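You operate a simulated robot arm through the tools that you are given. There is no shell and no other tool.

You run a simulated robot arm. Do the job below in one go: nothing can be reset, and whatever is moved stays where it is left.

TASK
Pin the marked disc at its orange mark and stand the purple stub in it.
Fine: pull the orange pin out, turn the disc, push the pin in again. Where these are worked on the way, their far stop is far enough and under half their travel is too little: orange pin.

Only the result counts: the job must be done as asked and must still hold three seconds after the hand-in. Knocking over, shifting, dropping, spilling or breaking anything else fails it.

THE ROBOT
A 7-joint arm with a two-finger parallel gripper, fixed in place. Base frame: the origin is on the floor under the middle of its stand, x ahead of it, y to its left, z up; the work surface is at about z = 80. Readings come in cm, degrees, newtons and seconds.
It reaches about 147.9 cm from its shoulder. Its first joint turns from -166.0 to 166.0 degrees. Payload 4.4 kg.
Tool frame: the origin (TCP) lies between the finger pads and is the grasp point; the fingertips stand 2.3 cm ahead of it; z points along the fingers, y is the line along which they close. The gripper opens to 9.4 cm. The fingers are 3.8 cm wide and 1 cm thick; the gripper's body (5.4 by 9.6 cm) begins 3.9 cm behind the TCP.
Orientation is that of the tool frame in the base frame, as a unit quaternion [w, x, y, z]. With the fingers straight down and closing along the base's y, the tool's x points along the base's -x, its y along +y and its z along -z.

THE INTERFACE
- The arm moves only by the tool move_arm. Its arguments are lists of equal length, an entry for each row: "travel": the shift along the tool's x, y, z in cm, a list of three; "dr": the turn, a rotation vector about the tool's x, y, z in degrees, a list of three. In form: {"travel": [[dx, dy, dz], ...], "dr": [[wx, wy, wz], ...]}. A call has 1 to 20 rows; each row is the pose to reach, as a shift and turn from the pose commanded when the call began, along the tool's axes at that moment. "claw" is the opening, from 0 (shut) to 1 (fully open), set as the call begins (left out, the last holds). Rows are played at 5 a second. More than 5 cm and 8.6 degrees between two rows, or a gripper value outside its range, and nothing of the call is played. Where a pose cannot be reached the arm comes as near as it can. A force on the tool above 90 N (or 10 N above the force at the start of the call, whichever is more), or a blocked arm, ends the call early, and 0.2 s more pass. Each finger travels about 7.2 cm/s and halts on what it meets, pressing with about 42 N; the grip force reading is that of the motor and also rises with nothing between the fingers. The clock runs only during rows and for 0.2 s after the last one: add rows that repeat a pose to give the fingers time. The reply holds the time, the measured pose of the TCP, the force on the tool along the base axes, the opening and the grip force, in the units named above and with some noise, with the torque about the TCP (base axes, N m) and any sound that the robot's microphone picked up.
- Cameras (640 x 400 px; columns grow to the right, rows downward): "scene" is fixed at [22.43, 65.02, 139.98]; the picture's right is [-0.26, -0.96, 0.00], its down [-0.57, 0.16, -0.81] and it looks along [0.78, -0.21, -0.59] (base axes); focal length 363 px, centre (320, 200). "wrist" rides on the gripper at [8.6, 1.6, -7.4] in the tool frame; the picture's right is [-0.18, 0.98, 0.00], its down [-0.58, -0.11, -0.81] and it looks along [-0.79, -0.15, 0.59] (tool axes); focal length 243 px, centre (320, 200). There is no depth. A picture from a camera that has moved, and an enlarged one, comes with that camera's place and axes in the base frame and with its lens. The place of the scene camera against the robot may be out by one fixed shift of up to 2.5 cm in any direction.
- get_image(camera): a new picture of that camera. The clock stands still meanwhile.
- zoom(camera, box): a new picture of the part [left, top, right, bottom] of that camera's present view, enlarged. The clock stands still meanwhile.
- hand_in(): hands the job in; it is judged then, once.

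Places have to be worked out from the pictures, the camera data and where the tool is seen. Open the gripper and draw the arm clear of the work before you hand the job in, unless the task says otherwise.

The tools are called after "Request:" by a JSON object that holds its "api" and its "payload". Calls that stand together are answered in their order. move_arm: Moves the arm, as the interface text tells. Its arguments: {"type":"object","properties":{"travel":{"type":"array","items":{"type":"array","items":{"type":"number"}}},"dr":{"type":"array","items":{"type":"array","items":{"type":"number"}}},"claw":{"type":"number"}},"required":["travel","dr"]} The other tools are called the same way: get_image (camera) takes a picture; zoom (camera, box) takes an enlarged picture of a part of a camera's view; hand_in () hands the job in.

At the start:

```text
clock: 0.0
eef_pos: [53.5, 44.27, 109.2]
tcp_rot: [-0.001, 0.0, 1.0, -0.001]
force: [-0.8, 0.7, -0.6]
moment: [0.03, 0.01, 0.01]
grip_width: 9.39
grasp_force: 0.1
```

scene: 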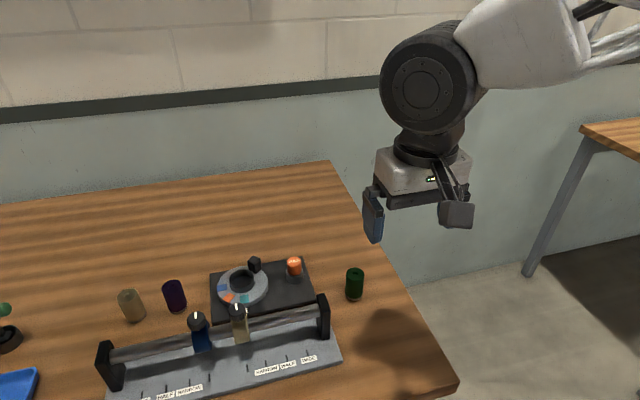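
wrist: 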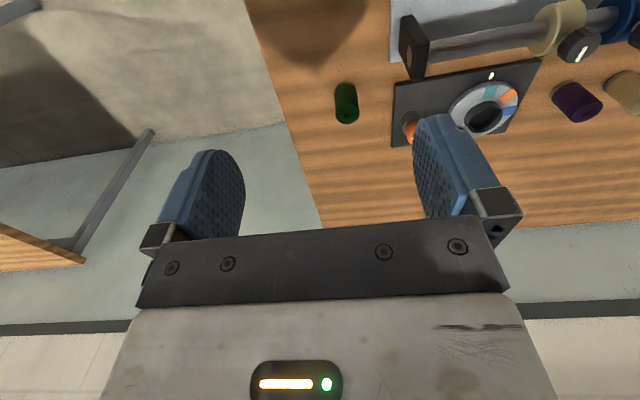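

I see a base plate with a marked disc, an orange pin at one corner, a rail with sliders and purple, green and tan stubs. I'll enlarge the views to look at the details.

Request:
{"api": "zoom", "payload": {"camera": "scene", "box": [190, 240, 350, 340]}}

Request:
{"api": "zoom", "payload": {"camera": "wrist", "box": [380, 0, 640, 162]}}

Request:
{"api": "zoom", "payload": {"camera": "scene", "box": [0, 240, 400, 400]}}

```text
4.00 times, centred on (270, 290) of scene
camera zoom: at [22.43, 65.02, 139.98], right [-0.26, -0.96, 0.0], down [-0.57, 0.16, -0.81], along [0.78, -0.21, -0.59], focal length 1451 px, centre (520, -160)
```

zoom: 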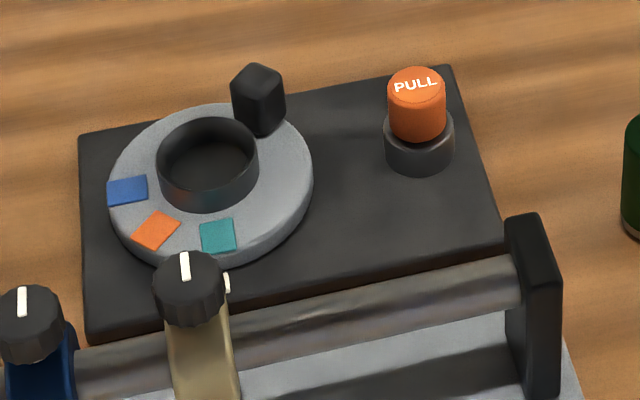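

```text
2.46 times, centred on (510, 81) of wrist
camera zoom: at [44.86, 45.9, 116.47], right [0.18, 0.98, 0.0], down [0.58, -0.11, 0.81], along [0.79, -0.15, -0.59], focal length 597 px, centre (-148, 493)
```

zoom: 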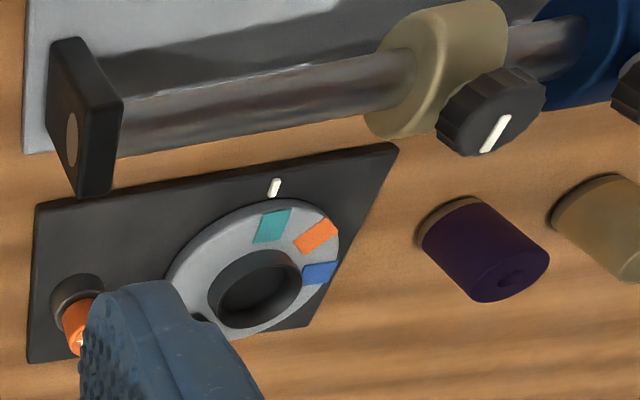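

```text
1.60 times, centred on (200, 320) of scene
camera zoom: at [22.43, 65.02, 139.98], right [-0.26, -0.96, 0.0], down [-0.57, 0.16, -0.81], along [0.78, -0.21, -0.59], focal length 580 px, centre (512, 8)
```

zoom: 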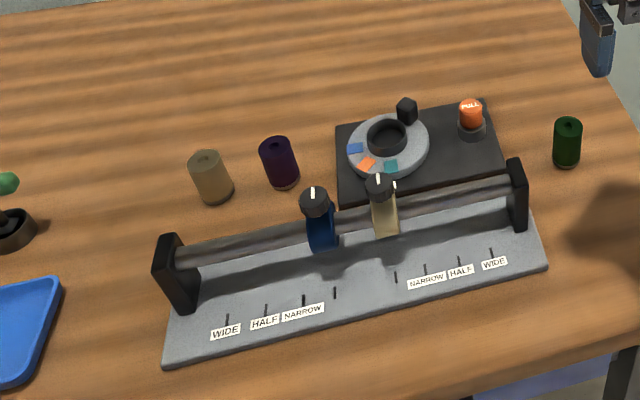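

The scene camera and wrist camera disagree by about 2 cm, so I'll rely on the wrist camera. I'll move above the plate while tilting the hand so that its camera looks straight down on the disc.

Request:
{"api": "move_arm", "payload": {"travel": [[-1.56, 3.59, 0.46], [-3.11, 7.17, 0.91], [-4.67, 10.76, 1.37], [-6.23, 14.34, 1.83], [-7.79, 17.93, 2.29], [-9.34, 21.51, 2.74], [-10.9, 25.1, 3.2], [-10.9, 25.1, 3.2]], "dr": [[0, 6, 0], [0, 12, 0], [0, 18, 0], [0, 24, 0], [0, 30, 0], [0, 36, 0], [0, 42, 0], [0, 42, 0]]}}

Request:
{"api": "get_image", "payload": {"camera": "wrist"}}

Request:
{"api": "get_image", "payload": {"camera": "scene"}}

```text
clock: 1.8
eef_pos: [64.51, 69.4, 105.96]
tcp_rot: [-0.359, 0.001, 0.933, 0.0]
force: [0.4, -0.1, 0.0]
moment: [-0.03, 0.02, 0.01]
grip_width: 9.4
grasp_force: 0.1
```

```text
taken
camera wrist: at [62.92, 70.99, 117.16], right [0.14, 0.98, -0.12], down [0.97, -0.11, 0.21], along [0.19, -0.15, -0.97], focal length 243 px, centre (320, 200)
```

wrist: 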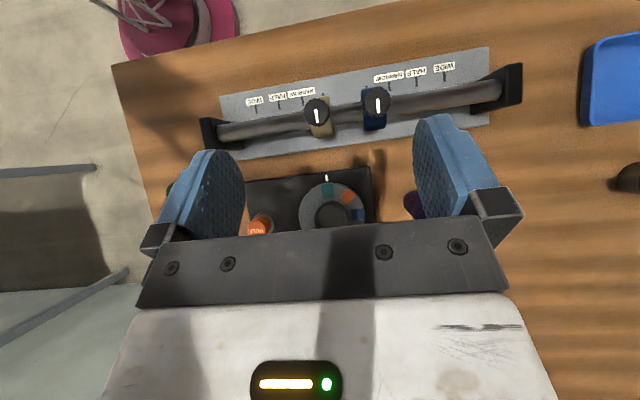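

```text
taken
```

scene: 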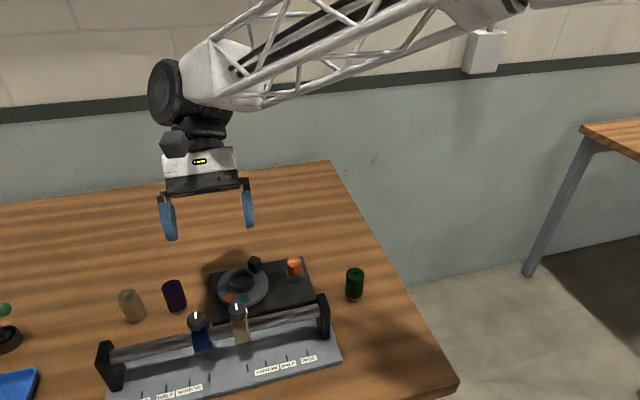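

The plate appears partly hidden behind the fingers and hand. I'll shift 12 cm further in +x so that the plate sits in the free upper part of the picture.

Request:
{"api": "move_arm", "payload": {"travel": [[-2.97, 0, -2.68], [-5.95, 0, -5.35], [-8.92, 0, -8.03], [-8.92, 0, -8.03]], "dr": [[0, 0, 0], [0, 0, 0], [0, 0, 0], [0, 0, 0]]}}

Request:
{"api": "get_image", "payload": {"camera": "wrist"}}

Request:
{"api": "zoom", "payload": {"camera": "wrist", "box": [220, 50, 420, 175]}}

```text
clock: 2.8
eef_pos: [76.42, 69.46, 105.79]
tcp_rot: [-0.358, 0.0, 0.934, 0.0]
force: [0.5, -0.3, 0.4]
moment: [0.02, -0.03, 0.01]
grip_width: 9.39
grasp_force: 0.2
```

```text
taken
camera wrist: at [74.99, 71.05, 117.13], right [0.14, 0.98, -0.12], down [0.97, -0.11, 0.21], along [0.19, -0.15, -0.97], focal length 243 px, centre (320, 200)
```

wrist: 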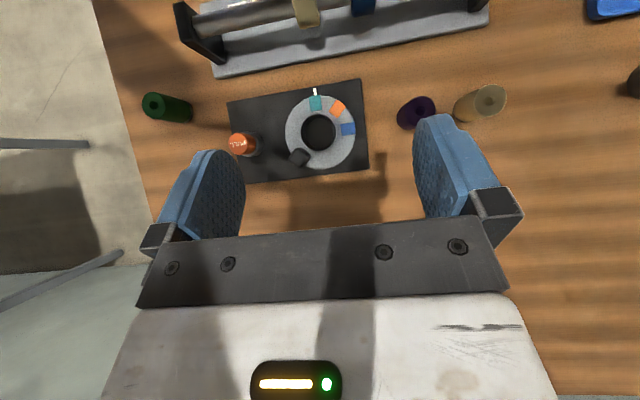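

```text
3.20 times, centred on (320, 112) of wrist
camera zoom: at [74.99, 71.05, 117.13], right [0.14, 0.98, -0.12], down [0.97, -0.11, 0.21], along [0.19, -0.15, -0.97], focal length 776 px, centre (320, 480)
```

zoom: 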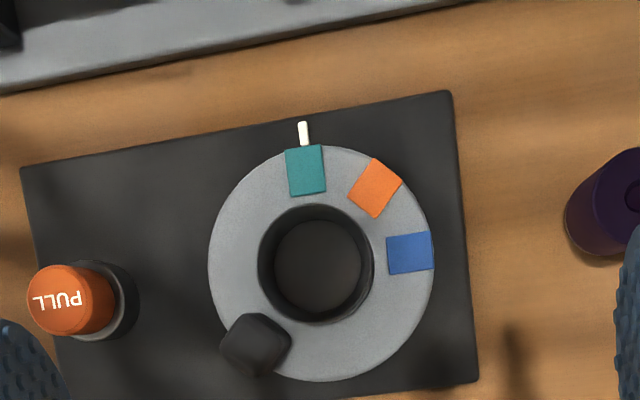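

The picture shows the teal mark at the white tick. The orange mark is about 47° away, so the disc has to turn counter-clockwise seen from above. I judge the disc centre to be near (72.4, 67.1) and the pin near (72.5, 56.6). Next I set the hand upright over the pin and look again.

Request:
{"api": "move_arm", "payload": {"travel": [[-0.19, -2.13, 1.18], [-0.37, -4.27, 2.36], [-0.56, -6.4, 3.54], [-0.75, -8.53, 4.71], [-0.93, -10.67, 5.89], [-1.12, -12.8, 7.07], [-1.12, -12.8, 7.07]], "dr": [[0, -7, 0], [0, -14, 0], [0, -21, 0], [0, -28, 0], [0, -35, 0], [0, -42, 0], [0, -42, 0]]}}

Request:
{"api": "get_image", "payload": {"camera": "wrist"}}

Request:
{"api": "zoom", "payload": {"camera": "wrist", "box": [220, 0, 420, 125]}}

Request:
{"api": "zoom", "payload": {"camera": "scene", "box": [190, 200, 390, 325]}}

```text
clock: 4.4
eef_pos: [72.53, 56.61, 99.93]
tcp_rot: [0.0, -0.001, 1.0, 0.0]
force: [0.2, 0.7, 0.1]
moment: [0.0, -0.02, 0.03]
grip_width: 9.38
grasp_force: 0.0
```

```text
taken
camera wrist: at [63.8, 58.18, 107.26], right [0.18, 0.98, 0.0], down [0.58, -0.11, 0.81], along [0.79, -0.15, -0.59], focal length 243 px, centre (320, 200)
```

wrist: 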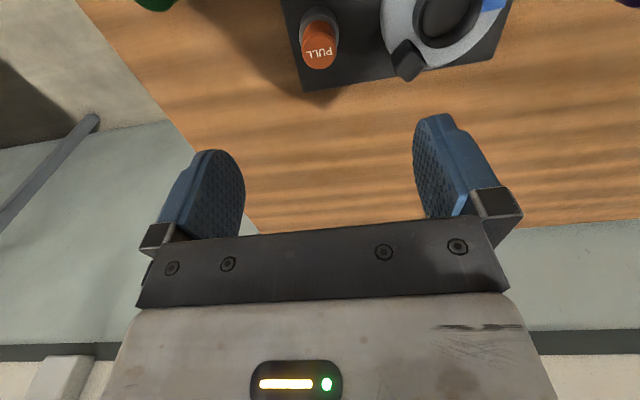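

```text
3.20 times, centred on (320, 62) of wrist
camera zoom: at [63.8, 58.18, 107.26], right [0.18, 0.98, 0.0], down [0.58, -0.11, 0.81], along [0.79, -0.15, -0.59], focal length 776 px, centre (320, 640)
```

zoom: 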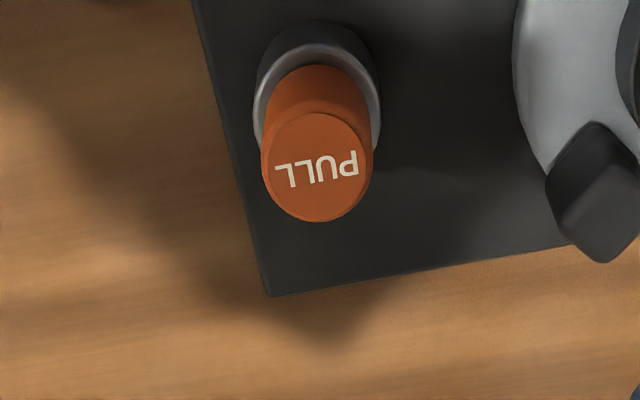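

```text
3.20 times, centred on (290, 262) of scene
camera zoom: at [22.43, 65.02, 139.98], right [-0.26, -0.96, 0.0], down [-0.57, 0.16, -0.81], along [0.78, -0.21, -0.59], focal length 1161 px, centre (416, 0)
```

zoom: 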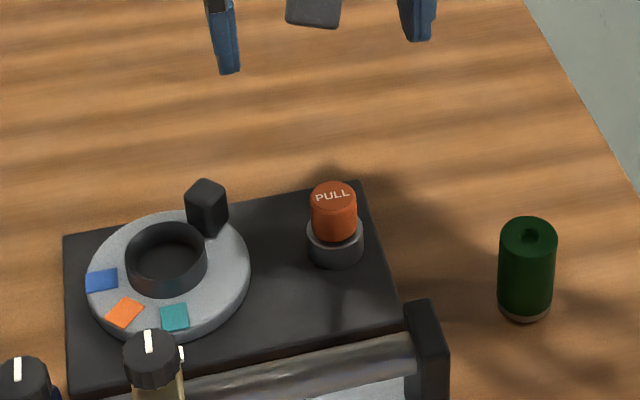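

From two views the pin's head top comes out at about (72.5, 56.5, 85.8) with a diameter of about 2.9 cm. I part-open the gripper to about 5.6 cm and descend around the head with the fingertips just above the collar.

Request:
{"api": "move_arm", "payload": {"travel": [[0, -0.14, 3.5], [0, -0.14, 7.0], [0, -0.14, 10.5], [0, -0.14, 13.0], [0, -0.14, 14.8], [0, -0.14, 14.8]], "dr": [[0, 0, 0], [0, 0, 0], [0, 0, 0], [0, 0, 0], [0, 0, 0], [0, 0, 0]], "claw": 0.6}}

Request:
{"api": "get_image", "payload": {"camera": "wrist"}}

Request:
{"api": "zoom", "payload": {"camera": "scene", "box": [190, 200, 390, 325]}}

```text
clock: 5.8
eef_pos: [72.55, 56.48, 85.09]
tcp_rot: [-0.001, 0.0, 1.0, 0.0]
force: [0.2, 0.0, -1.1]
moment: [0.02, -0.01, -0.05]
grip_width: 5.64
grasp_force: 0.1
```

```text
taken
camera wrist: at [63.89, 58.1, 92.44], right [0.18, 0.98, 0.0], down [0.58, -0.11, 0.81], along [0.79, -0.15, -0.59], focal length 243 px, centre (320, 200)
```

wrist: 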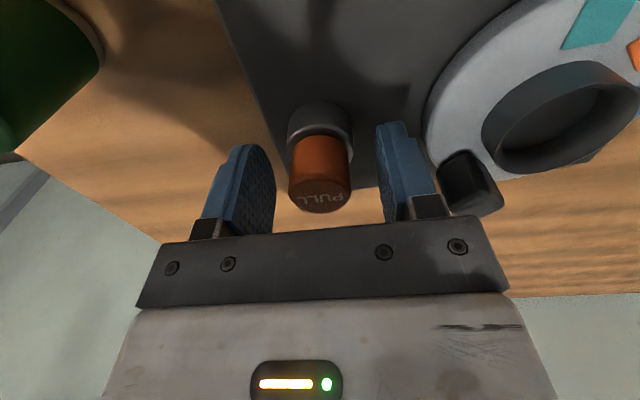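

```text
3.20 times, centred on (290, 262) of scene
camera zoom: at [22.43, 65.02, 139.98], right [-0.26, -0.96, 0.0], down [-0.57, 0.16, -0.81], along [0.78, -0.21, -0.59], focal length 1161 px, centre (416, 0)
```

zoom: 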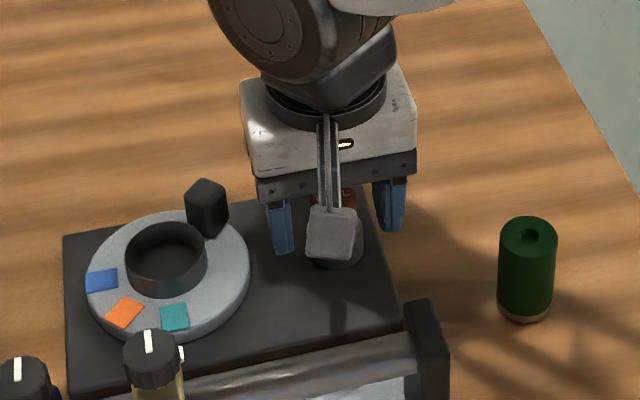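

The pin head stands centred between the fingers with no contact. I close the gripper on it.

Request:
{"api": "move_arm", "payload": {"travel": [[0, 0, 0], [0, 0, 0], [0, 0, 0], [0, 0, 0]], "dr": [[0, 0, 0], [0, 0, 0], [0, 0, 0], [0, 0, 0]], "claw": 0}}

```text
clock: 6.8
eef_pos: [72.51, 56.43, 85.09]
tcp_rot: [0.0, -0.001, 1.0, -0.001]
force: [1.3, 1.1, -0.9]
moment: [0.05, 0.0, 0.01]
grip_width: 3.51
grasp_force: 45.4
```

The opening reads 3.5 cm, more than the 2.9 cm I measured for the head, so the fingertips may be on the collar. I check with pictures.

Request:
{"api": "zoom", "payload": {"camera": "wrist", "box": [220, 80, 420, 205]}}

Request:
{"api": "zoom", "payload": {"camera": "scene", "box": [250, 225, 330, 275]}}

```text
3.20 times, centred on (320, 142) of wrist
camera zoom: at [63.89, 58.1, 92.44], right [0.18, 0.98, 0.0], down [0.58, -0.11, 0.81], along [0.79, -0.15, -0.59], focal length 776 px, centre (320, 384)
```

zoom: 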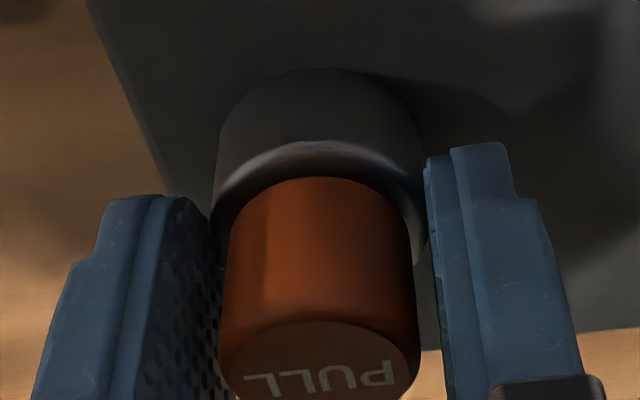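

```text
8.00 times, centred on (290, 250) of scene
camera zoom: at [22.43, 65.02, 139.98], right [-0.26, -0.96, 0.0], down [-0.57, 0.16, -0.81], along [0.78, -0.21, -0.59], focal length 2902 px, centre (560, -200)
```

zoom: 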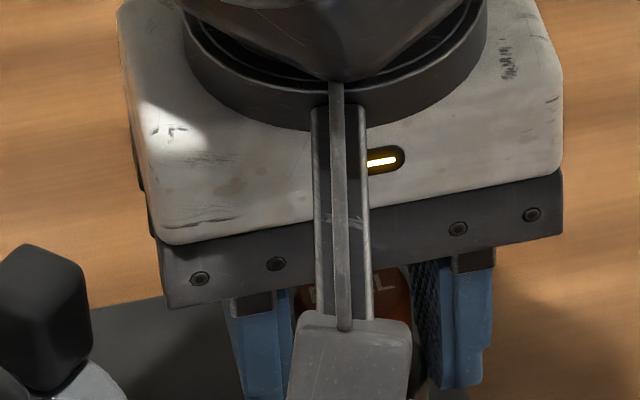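

The fingertips are indeed on the collar rim, not the head. I open to about 5 cm, rise 1 cm, and close again on the head alone.

Request:
{"api": "move_arm", "payload": {"travel": [[0, 0, 0], [0, 0, 0], [0, 0, -0.5], [0, 0, -1.0], [0, 0, -1.0]], "dr": [[0, 0, 0], [0, 0, 0], [0, 0, 0], [0, 0, 0], [0, 0, 0]], "claw": 0.55}}

Request:
{"api": "move_arm", "payload": {"travel": [[0, 0, 0], [0, 0, 0], [0, 0, 0], [0, 0, 0]], "dr": [[0, 0, 0], [0, 0, 0], [0, 0, 0], [0, 0, 0]], "claw": 0}}

Request:
{"api": "zoom", "payload": {"camera": "wrist", "box": [220, 80, 420, 205]}}

```text
clock: 8.0
eef_pos: [72.56, 56.49, 86.05]
tcp_rot: [-0.001, 0.0, 1.0, 0.0]
force: [0.4, -0.2, 0.4]
moment: [-0.03, 0.03, -0.03]
grip_width: 5.16
grasp_force: 0.1
```

```text
clock: 9.0
eef_pos: [72.47, 56.49, 86.16]
tcp_rot: [0.0, 0.0, 1.0, 0.0]
force: [0.6, 4.5, -0.1]
moment: [0.12, 0.0, -0.02]
grip_width: 2.79
grasp_force: 44.7
```

```text
3.20 times, centred on (320, 142) of wrist
camera zoom: at [63.88, 58.1, 93.49], right [0.18, 0.98, 0.0], down [0.58, -0.11, 0.81], along [0.79, -0.15, -0.59], focal length 776 px, centre (320, 384)
```

zoom: 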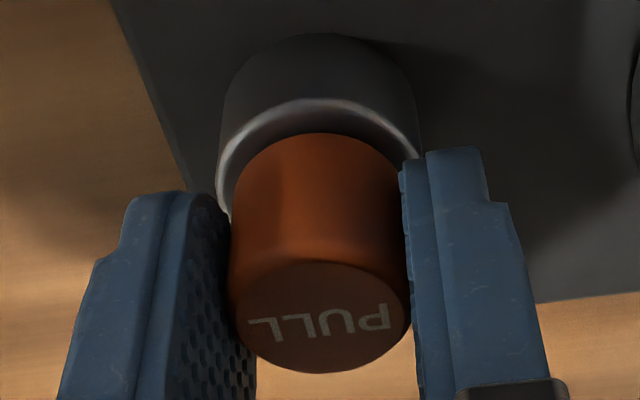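

The head is now held at 2.8 cm wide. I pull it straight up slowly, 1 cm first, watching the force.

Request:
{"api": "move_arm", "payload": {"travel": [[0, 0, -0.2], [0, 0, -0.4], [0, 0, -0.6], [0, 0, -0.8], [0, 0, -1.0]], "dr": [[0, 0, 0], [0, 0, 0], [0, 0, 0], [0, 0, 0], [0, 0, 0]]}}

Request:
{"api": "zoom", "payload": {"camera": "wrist", "box": [220, 80, 420, 205]}}

```text
clock: 10.2
eef_pos: [72.5, 56.46, 87.15]
tcp_rot: [0.001, 0.001, 1.0, -0.001]
force: [4.5, 17.4, -1.2]
moment: [0.35, 0.06, 0.03]
grip_width: 2.83
grasp_force: 45.4
```

```text
3.20 times, centred on (320, 142) of wrist
camera zoom: at [63.87, 58.09, 94.48], right [0.18, 0.98, 0.0], down [0.58, -0.11, 0.81], along [0.79, -0.15, -0.59], focal length 776 px, centre (320, 384)
```

zoom: 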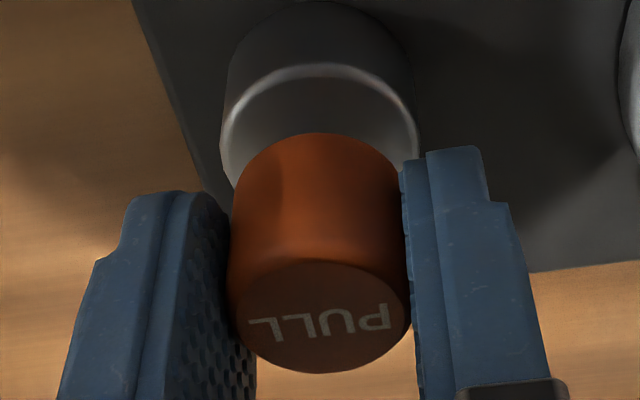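

The pin rose with the hand by 1 cm, and a side force of 17 N in +y has built up. I ease the hand slightly in +y and keep pulling up.

Request:
{"api": "move_arm", "payload": {"travel": [[-0.02, 0.05, 0], [-0.02, 0.08, -0.2], [-0.02, 0.08, -0.4], [-0.02, 0.08, -0.6], [-0.02, 0.08, -0.6]], "dr": [[0, 0, 0], [0, 0, 0], [0, 0, 0], [0, 0, 0], [0, 0, 0]]}}

Request:
{"api": "zoom", "payload": {"camera": "wrist", "box": [220, 80, 420, 205]}}

```text
clock: 11.4
eef_pos: [72.49, 56.42, 87.72]
tcp_rot: [0.0, 0.0, 1.0, -0.001]
force: [-1.3, -4.4, -1.4]
moment: [-0.15, 0.25, -0.02]
grip_width: 2.82
grasp_force: 44.7
```

```text
3.20 times, centred on (320, 142) of wrist
camera zoom: at [63.89, 58.11, 95.02], right [0.18, 0.98, 0.0], down [0.58, -0.11, 0.81], along [0.79, -0.15, -0.59], focal length 776 px, centre (320, 384)
```

zoom: 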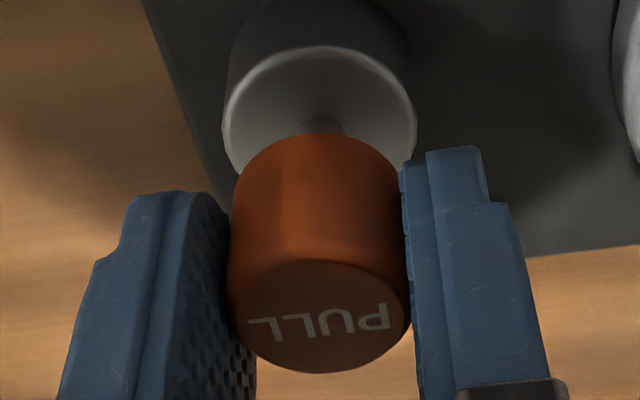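

The side force is gone and the pin's thin shaft is now visible below the head. I keep pulling up in small steps to find the far stop.

Request:
{"api": "move_arm", "payload": {"travel": [[0, -0.02, -0.2], [0, -0.02, -0.4], [0, -0.02, -0.6], [0, -0.02, -0.8], [0, -0.02, -0.8]], "dr": [[0, 0, 0], [0, 0, 0], [0, 0, 0], [0, 0, 0], [0, 0, 0]]}}

Request:
{"api": "zoom", "payload": {"camera": "wrist", "box": [220, 80, 420, 205]}}

```text
clock: 12.6
eef_pos: [72.41, 56.43, 88.35]
tcp_rot: [-0.001, -0.001, 1.0, -0.001]
force: [-2.0, 10.9, -38.8]
moment: [0.2, 0.08, 0.01]
grip_width: 2.85
grasp_force: 45.0
```

```text
3.20 times, centred on (320, 142) of wrist
camera zoom: at [63.8, 58.11, 95.64], right [0.18, 0.98, 0.0], down [0.58, -0.11, 0.81], along [0.79, -0.15, -0.59], focal length 776 px, centre (320, 384)
```

zoom: 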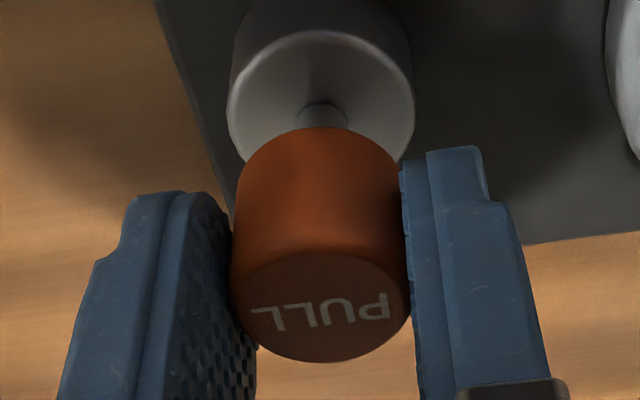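

The upward pull met 39 N at z≈88.35, so the pin is at its far stop after about 2.2 cm of travel. I relax by 0.15 cm, release, and check that it stays up.

Request:
{"api": "move_arm", "payload": {"travel": [[0, 0, 0.1], [0, 0, 0.15], [0, 0, 0.15]], "dr": [[0, 0, 0], [0, 0, 0], [0, 0, 0]]}}

Request:
{"api": "move_arm", "payload": {"travel": [[0, 0, 0], [0, 0, 0], [0, 0, 0]], "dr": [[0, 0, 0], [0, 0, 0], [0, 0, 0]], "claw": 0.55}}

Request:
{"api": "get_image", "payload": {"camera": "wrist"}}

Request:
{"api": "zoom", "payload": {"camera": "wrist", "box": [220, 80, 420, 205]}}

```text
clock: 13.4
eef_pos: [72.37, 56.62, 88.36]
tcp_rot: [-0.001, 0.0, 1.0, -0.001]
force: [-27.9, -0.1, -30.7]
moment: [-0.02, 0.74, 0.0]
grip_width: 2.81
grasp_force: 44.9
```

```text
clock: 14.2
eef_pos: [72.61, 56.45, 88.46]
tcp_rot: [0.001, 0.0, 1.0, 0.0]
force: [-0.3, -0.5, 0.0]
moment: [0.01, -0.02, 0.01]
grip_width: 5.18
grasp_force: 0.0
```

```text
taken
camera wrist: at [63.89, 58.11, 95.76], right [0.18, 0.98, 0.0], down [0.58, -0.11, 0.81], along [0.79, -0.15, -0.59], focal length 243 px, centre (320, 200)
```

wrist: 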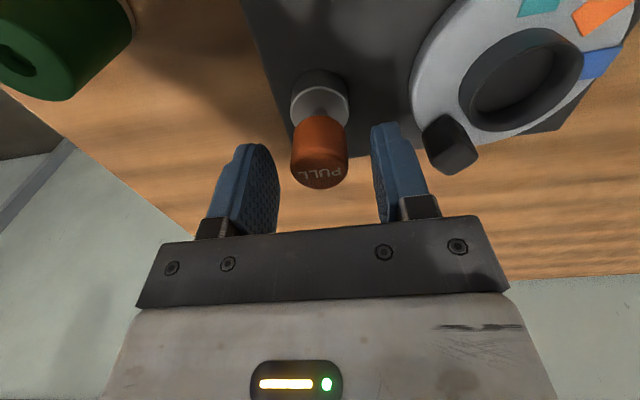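

```text
3.20 times, centred on (320, 142) of wrist
camera zoom: at [63.89, 58.11, 95.76], right [0.18, 0.98, 0.0], down [0.58, -0.11, 0.81], along [0.79, -0.15, -0.59], focal length 776 px, centre (320, 384)
```

zoom: 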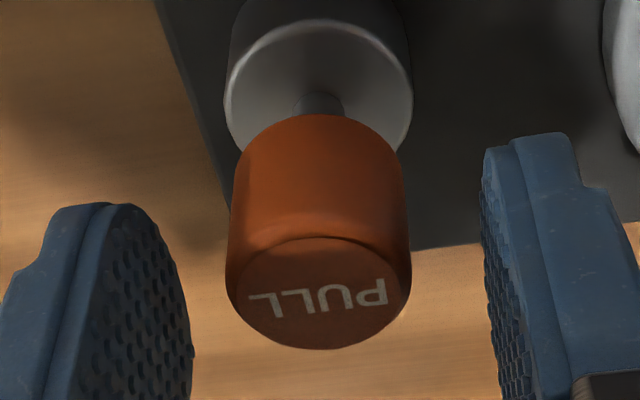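

The pin stays up with its head top at about 87.6, a rise of about 1.8 cm. I now rise 10 cm and move over to look at the disc's knob.

Request:
{"api": "move_arm", "payload": {"travel": [[0, 0, -2], [0, 0, -5], [0, 0, -10], [-1.25, 3.5, -10], [-2.5, 7, -10], [-2.5, 7, -10]], "dr": [[0, 0, 0], [0, 0, 0], [0, 0, 0], [0, 0, 0], [0, 0, 0], [0, 0, 0]]}}

Request:
{"api": "zoom", "payload": {"camera": "wrist", "box": [220, 0, 460, 150]}}

Request:
{"api": "zoom", "payload": {"camera": "scene", "box": [190, 225, 350, 325]}}

```text
clock: 15.6
eef_pos: [75.06, 63.63, 98.37]
tcp_rot: [0.0, 0.0, 1.0, 0.0]
force: [0.6, 0.1, -0.1]
moment: [0.0, 0.04, 0.0]
grip_width: 5.17
grasp_force: 0.2
```

```text
2.67 times, centred on (340, 75) of wrist
camera zoom: at [66.38, 65.16, 105.71], right [0.18, 0.98, 0.0], down [0.58, -0.11, 0.81], along [0.79, -0.15, -0.59], focal length 647 px, centre (267, 533)
```

zoom: 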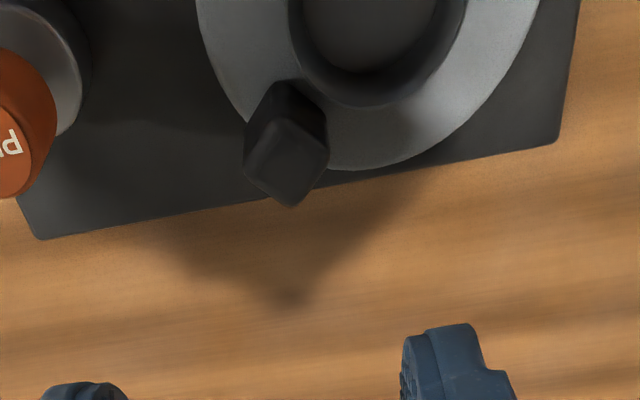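

```text
4.00 times, centred on (270, 275) of scene
camera zoom: at [22.43, 65.02, 139.98], right [-0.26, -0.96, 0.0], down [-0.57, 0.16, -0.81], along [0.78, -0.21, -0.59], focal length 1451 px, centre (520, -100)
```

zoom: 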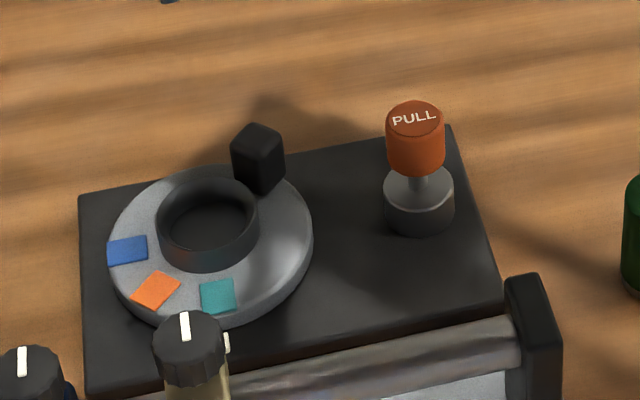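

The knob's top centre works out to about (75.4, 64.2, 85.2), with its faces turned about 45° to the base axes. I rotate the hand 45° so the fingers close tangentially, and come part of the way down above the knob.

Request:
{"api": "move_arm", "payload": {"travel": [[-0.12, 0.06, 1], [-0.25, 0.11, 2], [-0.37, 0.17, 3], [-0.49, 0.22, 4], [-0.62, 0.28, 5], [-0.74, 0.33, 6], [-0.74, 0.33, 6]], "dr": [[0, 0, 7.5], [0, 0, 15], [0, 0, 22.5], [0, 0, 30], [0, 0, 37.5], [0, 0, 45], [0, 0, 45]], "claw": 0.45}}

Request:
{"api": "get_image", "payload": {"camera": "wrist"}}

Request:
{"api": "zoom", "payload": {"camera": "wrist", "box": [220, 30, 420, 155]}}

```text
clock: 17.2
eef_pos: [75.83, 63.87, 92.37]
tcp_rot: [0.0, 0.384, 0.923, 0.0]
force: [0.0, 0.9, 0.6]
moment: [0.0, -0.03, 0.01]
grip_width: 4.23
grasp_force: 0.1
```

```text
taken
camera wrist: at [70.79, 71.1, 99.71], right [0.83, 0.56, 0.0], down [0.33, -0.49, 0.81], along [0.45, -0.67, -0.59], focal length 243 px, centre (320, 200)
```

wrist: 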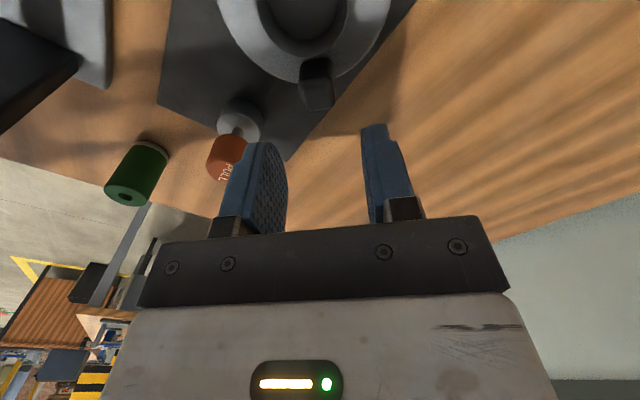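

```text
3.20 times, centred on (320, 92) of wrist
camera zoom: at [70.79, 71.1, 99.71], right [0.83, 0.56, 0.0], down [0.33, -0.49, 0.81], along [0.45, -0.67, -0.59], focal length 776 px, centre (320, 544)
```

zoom: 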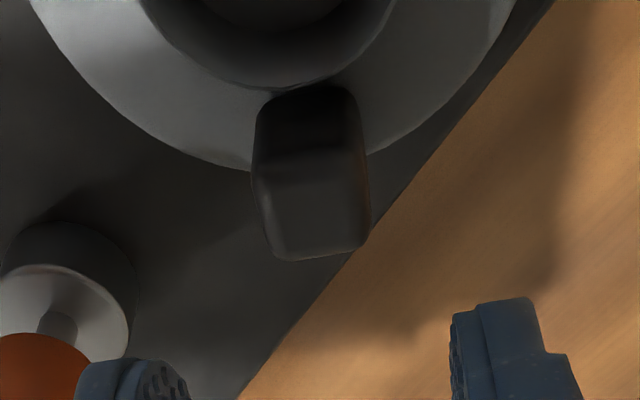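

The knob lies squarely between the fingers in the picture. I descend 7 cm around it and close.

Request:
{"api": "move_arm", "payload": {"travel": [[0, 0, 2], [0, 0, 4], [0, 0, 5.5], [0, 0, 6.5], [0, 0, 7.0], [0, 0, 7.0]], "dr": [[0, 0, 0], [0, 0, 0], [0, 0, 0], [0, 0, 0], [0, 0, 0], [0, 0, 0]]}}

Request:
{"api": "zoom", "payload": {"camera": "wrist", "box": [220, 80, 420, 205]}}

Request:
{"api": "zoom", "payload": {"camera": "scene", "box": [190, 225, 350, 325]}}

```text
clock: 18.6
eef_pos: [75.88, 63.76, 85.32]
tcp_rot: [0.0, 0.383, 0.924, 0.0]
force: [0.5, 0.2, -0.4]
moment: [0.02, -0.01, 0.02]
grip_width: 4.23
grasp_force: 0.0
```

```text
3.20 times, centred on (320, 142) of wrist
camera zoom: at [70.8, 71.1, 92.7], right [0.83, 0.56, 0.0], down [0.33, -0.49, 0.81], along [0.46, -0.67, -0.59], focal length 776 px, centre (320, 384)
```

zoom: 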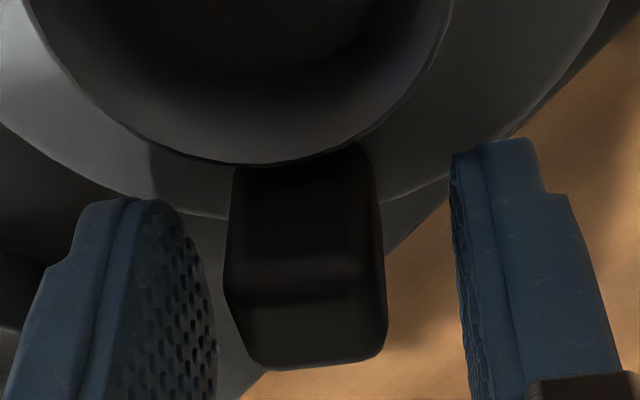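

```text
4.00 times, centred on (270, 275) of scene
camera zoom: at [22.43, 65.02, 139.98], right [-0.26, -0.96, 0.0], down [-0.57, 0.16, -0.81], along [0.78, -0.21, -0.59], focal length 1451 px, centre (520, -100)
```

zoom: 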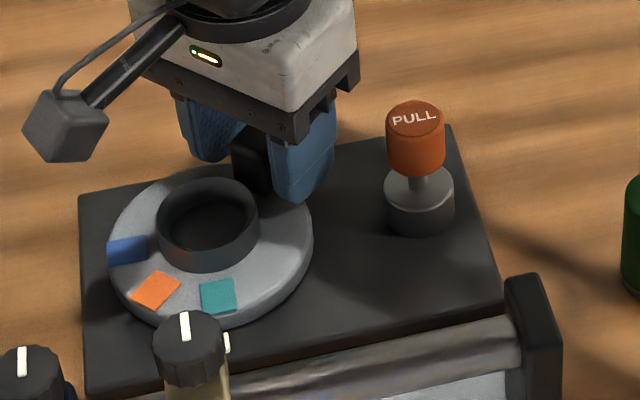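

The knob is within about 1–2 mm of centre between the fingers. I close on it.

Request:
{"api": "move_arm", "payload": {"travel": [[0, -0.1, 0], [0, -0.1, 0], [0, -0.1, 0], [0, -0.1, 0], [0, -0.1, 0]], "dr": [[0, 0, 0], [0, 0, 0], [0, 0, 0], [0, 0, 0], [0, 0, 0]], "claw": 0}}

Request:
{"api": "zoom", "payload": {"camera": "wrist", "box": [220, 80, 420, 205]}}

```text
clock: 19.8
eef_pos: [75.7, 63.82, 85.34]
tcp_rot: [0.001, 0.383, 0.924, 0.0]
force: [10.1, 4.7, -3.9]
moment: [0.14, -0.04, -0.45]
grip_width: 2.21
grasp_force: 45.9
```

```text
3.20 times, centred on (320, 142) of wrist
camera zoom: at [70.74, 71.03, 92.71], right [0.83, 0.56, 0.0], down [0.33, -0.49, 0.81], along [0.46, -0.67, -0.59], focal length 776 px, centre (320, 384)
```

zoom: 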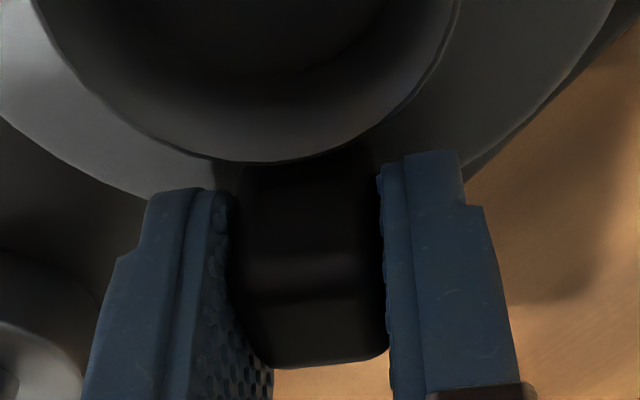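

The knob is held at 2.2 cm. I now turn the disc counter-clockwise about its centre by 25° as a first part, in 5° steps.

Request:
{"api": "move_arm", "payload": {"travel": [[0.015, 0.412, 0], [0.065, 0.82, 0], [0.151, 1.223, 0], [0.271, 1.617, 0], [0.425, 1.998, 0], [0.425, 1.998, 0]], "dr": [[0, 0, -5], [0, 0, -10], [0, 0, -15], [0, 0, -20], [0, 0, -25], [0, 0, -25]]}}

Request:
{"api": "zoom", "payload": {"camera": "scene", "box": [190, 225, 350, 325]}}

Request:
{"api": "get_image", "payload": {"camera": "wrist"}}

```text
clock: 21.2
eef_pos: [76.79, 65.46, 85.36]
tcp_rot: [0.001, 0.173, 0.985, 0.0]
force: [-19.0, -16.8, 12.2]
moment: [0.48, 0.94, 1.04]
grip_width: 2.17
grasp_force: 45.2
```

```text
4.00 times, centred on (270, 275) of scene
camera zoom: at [22.43, 65.02, 139.98], right [-0.26, -0.96, 0.0], down [-0.57, 0.16, -0.81], along [0.78, -0.21, -0.59], focal length 1451 px, centre (520, -100)
```

zoom: 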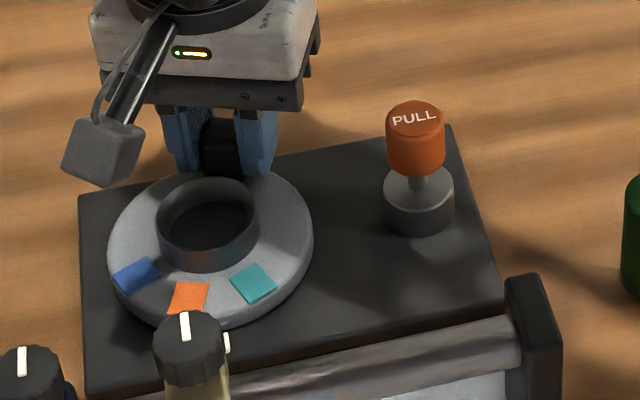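

```text
taken
camera wrist: at [69.21, 69.92, 92.71], right [0.51, 0.86, 0.0], down [0.51, -0.3, 0.81], along [0.69, -0.41, -0.59], focal length 243 px, centre (320, 200)
```

wrist: 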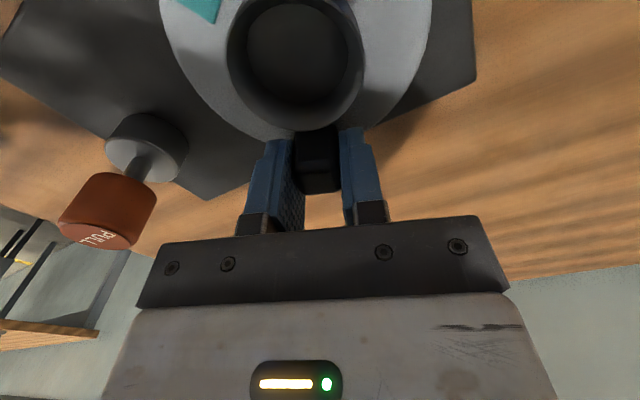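

The disc turns with the hand with moderate forces, and about 24.5° is done. I continue another 20° the same way.

Request:
{"api": "move_arm", "payload": {"travel": [[0.015, 0.412, 0], [0.065, 0.82, 0], [0.151, 1.223, 0], [0.271, 1.617, 0], [0.299, 1.695, 0], [0.299, 1.695, 0]], "dr": [[0, 0, -5], [0, 0, -10], [0, 0, -15], [0, 0, -20], [0, 0, -21], [0, 0, -21]]}}

Request:
{"api": "zoom", "payload": {"camera": "scene", "box": [190, 225, 350, 325]}}

```text
clock: 22.6
eef_pos: [77.0, 67.15, 85.35]
tcp_rot: [0.0, -0.01, 1.0, 0.0]
force: [-25.5, -17.8, 3.6]
moment: [-0.03, -0.18, 0.72]
grip_width: 2.24
grasp_force: 45.6
```

```text
4.00 times, centred on (270, 275) of scene
camera zoom: at [22.43, 65.02, 139.98], right [-0.26, -0.96, 0.0], down [-0.57, 0.16, -0.81], along [0.78, -0.21, -0.59], focal length 1451 px, centre (520, -100)
```

zoom: 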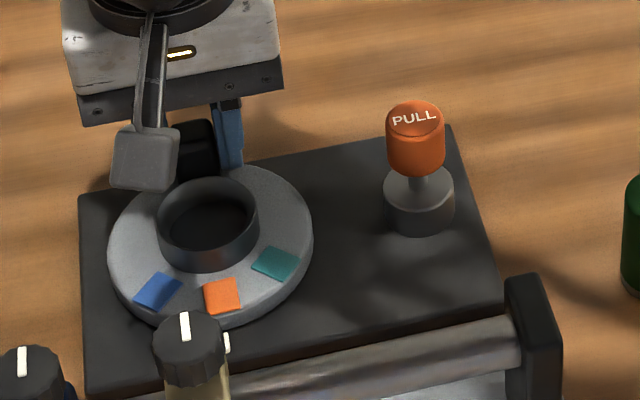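

The orange mark is now close to the tick, but I need a straight-down view to judge it. I release the knob, rise, and tilt the hand to look at the disc from above.

Request:
{"api": "move_arm", "payload": {"travel": [[0, 0, 0], [0, 0, 0], [0, 0, -3], [0, 0, -7], [0, 0, -10.6]], "dr": [[0, 0, 0], [0, 0, 0], [0, 0, 0], [0, 0, 0], [0, 0, 0]], "claw": 0.45}}

Request:
{"api": "move_arm", "payload": {"travel": [[-0.15, 0.05, 0], [-0.3, 0.1, 0], [-0.45, 0.15, 0], [-0.6, 0.2, 0], [-0.75, 0.25, 0], [-0.9, 0.3, 0], [-0.9, 0.3, 0]], "dr": [[0, 7, 0], [0, 14, 0], [0, 21, 0], [0, 28, 0], [0, 35, 0], [0, 42, 0], [0, 42, 0]]}}

Request:
{"api": "get_image", "payload": {"camera": "wrist"}}

Request:
{"api": "zoom", "payload": {"camera": "wrist", "box": [240, 20, 400, 120]}}

```text
clock: 23.8
eef_pos: [77.03, 67.25, 95.9]
tcp_rot: [-0.001, -0.009, 1.0, 0.0]
force: [-0.4, 0.2, 0.0]
moment: [-0.01, -0.02, -0.02]
grip_width: 4.25
grasp_force: 0.0
```

```text
clock: 25.4
eef_pos: [78.04, 67.62, 95.87]
tcp_rot: [-0.359, -0.009, 0.933, -0.003]
force: [0.0, 0.6, -0.2]
moment: [-0.02, -0.03, 0.04]
grip_width: 4.23
grasp_force: 0.1
```

```text
taken
camera wrist: at [76.56, 69.07, 107.21], right [0.12, 0.99, -0.12], down [0.97, -0.09, 0.21], along [0.19, -0.14, -0.97], focal length 243 px, centre (320, 200)
```

wrist: 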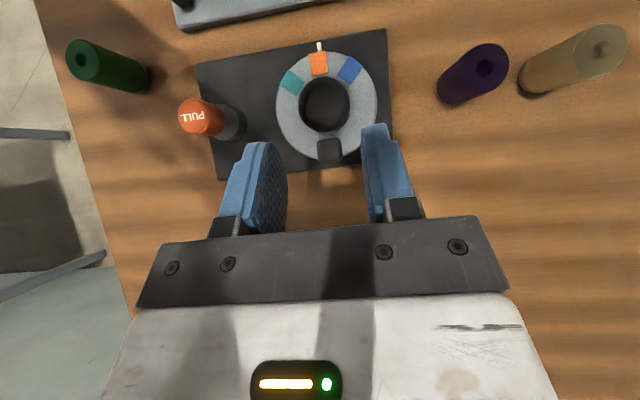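

```text
4.00 times, centred on (320, 70) of wrist
camera zoom: at [76.56, 69.07, 107.21], right [0.12, 0.99, -0.12], down [0.97, -0.09, 0.21], along [0.19, -0.14, -0.97], focal length 970 px, centre (320, 720)
```

zoom: 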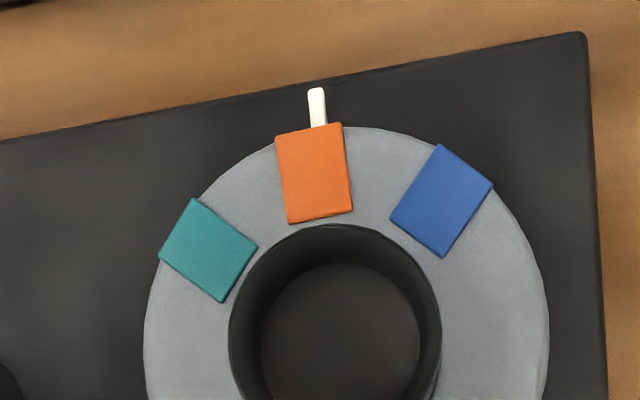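

From the marks' positions I get a turn of about 48.3°, which puts the orange mark about 3° past the tick (10 px left of it in the picture). I'll go back to the same grasp pose, take the knob again, and turn back 3°.

Request:
{"api": "move_arm", "payload": {"travel": [[0.11, -0.05, 0.1], [0.22, -0.1, 0.2], [0.33, -0.15, 0.3], [0.45, -0.2, 0.4], [0.56, -0.25, 0.5], [0.669, -0.3, 0.602], [0.669, -0.3, 0.602]], "dr": [[0, -7, 0], [0, -14, 0], [0, -21, 0], [0, -28, 0], [0, -35, 0], [0, -42, 0], [0, -42, 0]]}}

Request:
{"api": "move_arm", "payload": {"travel": [[0, 0, 3.5], [0, 0, 7], [0, 0, 9], [0, 0, 10.6], [0, 0, 10.6]], "dr": [[0, 0, 0], [0, 0, 0], [0, 0, 0], [0, 0, 0], [0, 0, 0]]}}

Request:
{"api": "zoom", "payload": {"camera": "wrist", "box": [220, 80, 420, 205]}}

```text
clock: 27.0
eef_pos: [77.07, 67.29, 95.97]
tcp_rot: [0.001, -0.009, 1.0, 0.0]
force: [-1.6, -0.2, 0.0]
moment: [-0.03, 0.0, 0.0]
grip_width: 4.21
grasp_force: 0.0
```

```text
clock: 28.2
eef_pos: [77.21, 67.12, 85.37]
tcp_rot: [0.0, -0.009, 1.0, -0.001]
force: [0.2, -0.3, -0.2]
moment: [0.0, -0.01, -0.01]
grip_width: 4.21
grasp_force: 0.1
```

```text
3.20 times, centred on (320, 142) of wrist
camera zoom: at [68.47, 68.65, 92.73], right [0.17, 0.99, 0.0], down [0.58, -0.1, 0.81], along [0.8, -0.13, -0.59], focal length 776 px, centre (320, 384)
```

zoom: 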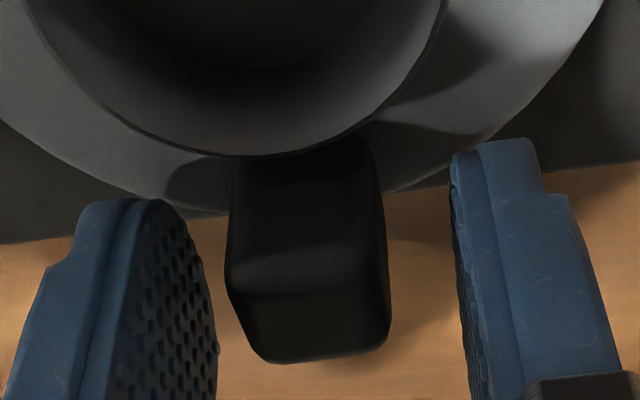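

The knob is again between the fingers. I close on it, then turn back by 3° about the disc's centre.

Request:
{"api": "move_arm", "payload": {"travel": [[0, 0, 0], [0, 0, 0], [0, 0, 0], [0, 0, 0]], "dr": [[0, 0, 0], [0, 0, 0], [0, 0, 0], [0, 0, 0]], "claw": 0}}

Request:
{"api": "move_arm", "payload": {"travel": [[0.003, -0.082, 0], [0.006, -0.165, 0], [0.01, -0.247, 0], [0.01, -0.247, 0], [0.01, -0.247, 0]], "dr": [[0, 0, 1], [0, 0, 2], [0, 0, 3], [0, 0, 3], [0, 0, 3]]}}

Request:
{"api": "move_arm", "payload": {"travel": [[0, 0, 0], [0, 0, 0], [0, 0, -3], [0, 0, -7], [0, 0, -10.6]], "dr": [[0, 0, 0], [0, 0, 0], [0, 0, 0], [0, 0, 0], [0, 0, 0]], "claw": 0.45}}

Request:
{"api": "move_arm", "payload": {"travel": [[-0.15, 0.05, 0], [-0.3, 0.1, 0], [-0.45, 0.15, 0], [-0.6, 0.2, 0], [-0.75, 0.25, 0], [-0.9, 0.3, 0], [-0.9, 0.3, 0]], "dr": [[0, 7, 0], [0, 14, 0], [0, 21, 0], [0, 28, 0], [0, 35, 0], [0, 42, 0], [0, 42, 0]]}}

Request:
{"api": "get_image", "payload": {"camera": "wrist"}}

Request:
{"api": "zoom", "payload": {"camera": "wrist", "box": [240, 20, 400, 120]}}

```text
clock: 29.2
eef_pos: [77.02, 67.15, 85.44]
tcp_rot: [0.0, -0.009, 1.0, 0.0]
force: [-7.2, -22.5, 2.8]
moment: [0.28, -0.05, 1.01]
grip_width: 2.24
grasp_force: 45.1
```

```text
clock: 30.4
eef_pos: [77.16, 66.96, 85.48]
tcp_rot: [0.001, 0.018, 1.0, 0.001]
force: [-5.7, -30.6, 6.4]
moment: [-0.27, 0.84, 1.42]
grip_width: 2.24
grasp_force: 45.2
```

```text
clock: 31.6
eef_pos: [77.22, 66.95, 95.86]
tcp_rot: [-0.001, 0.018, 1.0, -0.002]
force: [-0.5, -0.6, -0.5]
moment: [-0.04, 0.0, -0.03]
grip_width: 4.26
grasp_force: 0.1
```

```text
clock: 33.2
eef_pos: [78.04, 67.16, 95.94]
tcp_rot: [-0.359, 0.017, 0.933, 0.007]
force: [-0.1, 0.5, 0.5]
moment: [0.0, 0.0, 0.0]
grip_width: 4.23
grasp_force: 0.1
```

```text
taken
camera wrist: at [76.71, 68.84, 107.17], right [0.17, 0.98, -0.12], down [0.97, -0.14, 0.21], along [0.19, -0.16, -0.97], focal length 243 px, centre (320, 200)
```

wrist: 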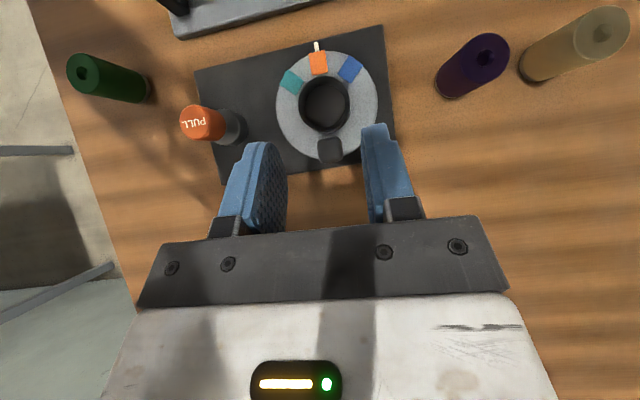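

```text
4.00 times, centred on (320, 70) of wrist
camera zoom: at [76.71, 68.84, 107.17], right [0.17, 0.98, -0.12], down [0.97, -0.14, 0.21], along [0.19, -0.16, -0.97], focal length 970 px, centre (320, 720)
```

zoom: 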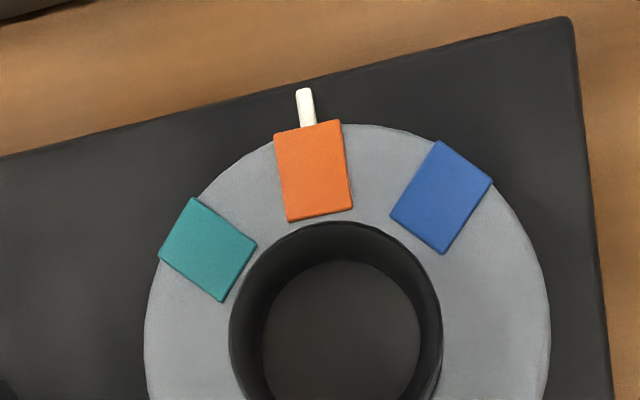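

The orange mark's outer edge is now centred on the tick, and my calculation agrees to within 1°. The plate has not moved. Next I bring the hand upright over the pin with the fingers shut, to push it back in.

Request:
{"api": "move_arm", "payload": {"travel": [[0.11, -0.05, 0.1], [0.22, -0.1, 0.2], [0.33, -0.15, 0.3], [0.45, -0.2, 0.4], [0.56, -0.25, 0.5], [0.669, -0.3, 0.602], [0.669, -0.3, 0.602]], "dr": [[0, -7, 0], [0, -14, 0], [0, -21, 0], [0, -28, 0], [0, -35, 0], [0, -42, 0], [0, -42, 0]], "claw": 0}}

Request:
{"api": "move_arm", "payload": {"travel": [[1.08, -2.69, -1], [2.15, -5.38, -1], [3.23, -8.07, -1], [4.31, -10.6, -1], [4.31, -10.6, -1]], "dr": [[0, 0, -0.5], [0, 0, -1], [0, 0, -1.5], [0, 0, -2], [0, 0, -2]]}}

Request:
{"api": "get_image", "payload": {"camera": "wrist"}}

```text
clock: 34.8
eef_pos: [77.22, 66.94, 95.99]
tcp_rot: [0.001, 0.017, 1.0, -0.001]
force: [-0.1, -0.2, 0.0]
moment: [-0.01, 0.01, 0.0]
grip_width: 0.0
grasp_force: 42.1
```

```text
clock: 36.0
eef_pos: [72.5, 56.54, 97.0]
tcp_rot: [0.0, 0.0, 1.0, 0.0]
force: [-0.1, -0.5, 0.3]
moment: [0.02, -0.02, 0.0]
grip_width: 0.0
grasp_force: 42.4
```

```text
taken
camera wrist: at [63.84, 58.09, 104.33], right [0.18, 0.98, 0.0], down [0.58, -0.11, 0.81], along [0.79, -0.15, -0.59], focal length 243 px, centre (320, 200)
```

wrist: 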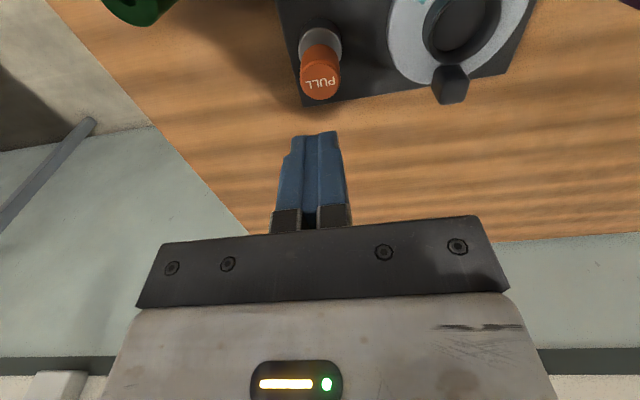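

The pin is still up and the closed fingertips are right above it. I come down to just above its head, then press down slowly in small steps.

Request:
{"api": "move_arm", "payload": {"travel": [[0, -0.05, 2.5], [0, -0.05, 5], [0, -0.05, 6.2], [0, -0.05, 6.2]], "dr": [[0, 0, 0], [0, 0, 0], [0, 0, 0], [0, 0, 0]]}}

Request:
{"api": "move_arm", "payload": {"travel": [[0, 0, 0.2], [0, 0, 0.4], [0, 0, 0.6], [0, 0, 0.8], [0, 0, 1.0], [0, 0, 1.2], [0, 0, 1.4], [0, 0, 1.6], [0, 0, 1.8], [0, 0, 1.8]], "dr": [[0, 0, 0], [0, 0, 0], [0, 0, 0], [0, 0, 0], [0, 0, 0], [0, 0, 0], [0, 0, 0], [0, 0, 0], [0, 0, 0], [0, 0, 0]]}}

Request:
{"api": "get_image", "payload": {"camera": "wrist"}}

```text
clock: 37.0
eef_pos: [72.34, 56.55, 90.86]
tcp_rot: [-0.001, 0.0, 1.0, 0.0]
force: [0.8, -0.2, -0.3]
moment: [0.03, 0.02, 0.0]
grip_width: 0.0
grasp_force: 42.3
```

```text
clock: 39.2
eef_pos: [72.45, 56.41, 89.02]
tcp_rot: [0.0, 0.0, 1.0, 0.0]
force: [0.3, -0.5, 0.2]
moment: [0.01, 0.01, -0.02]
grip_width: 0.02
grasp_force: 42.1
```

```text
taken
camera wrist: at [63.79, 58.06, 96.31], right [0.18, 0.98, 0.0], down [0.58, -0.11, 0.81], along [0.79, -0.15, -0.59], focal length 243 px, centre (320, 200)
```

wrist: 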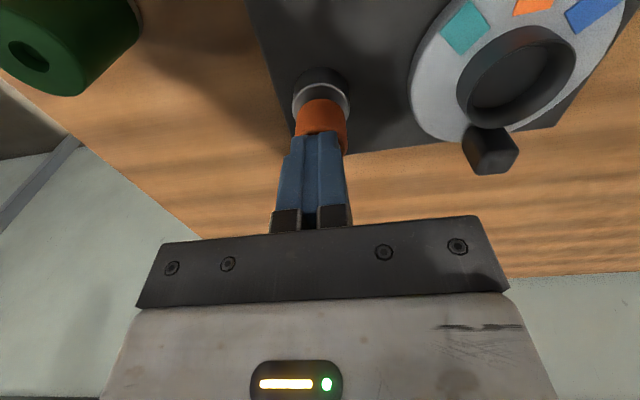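

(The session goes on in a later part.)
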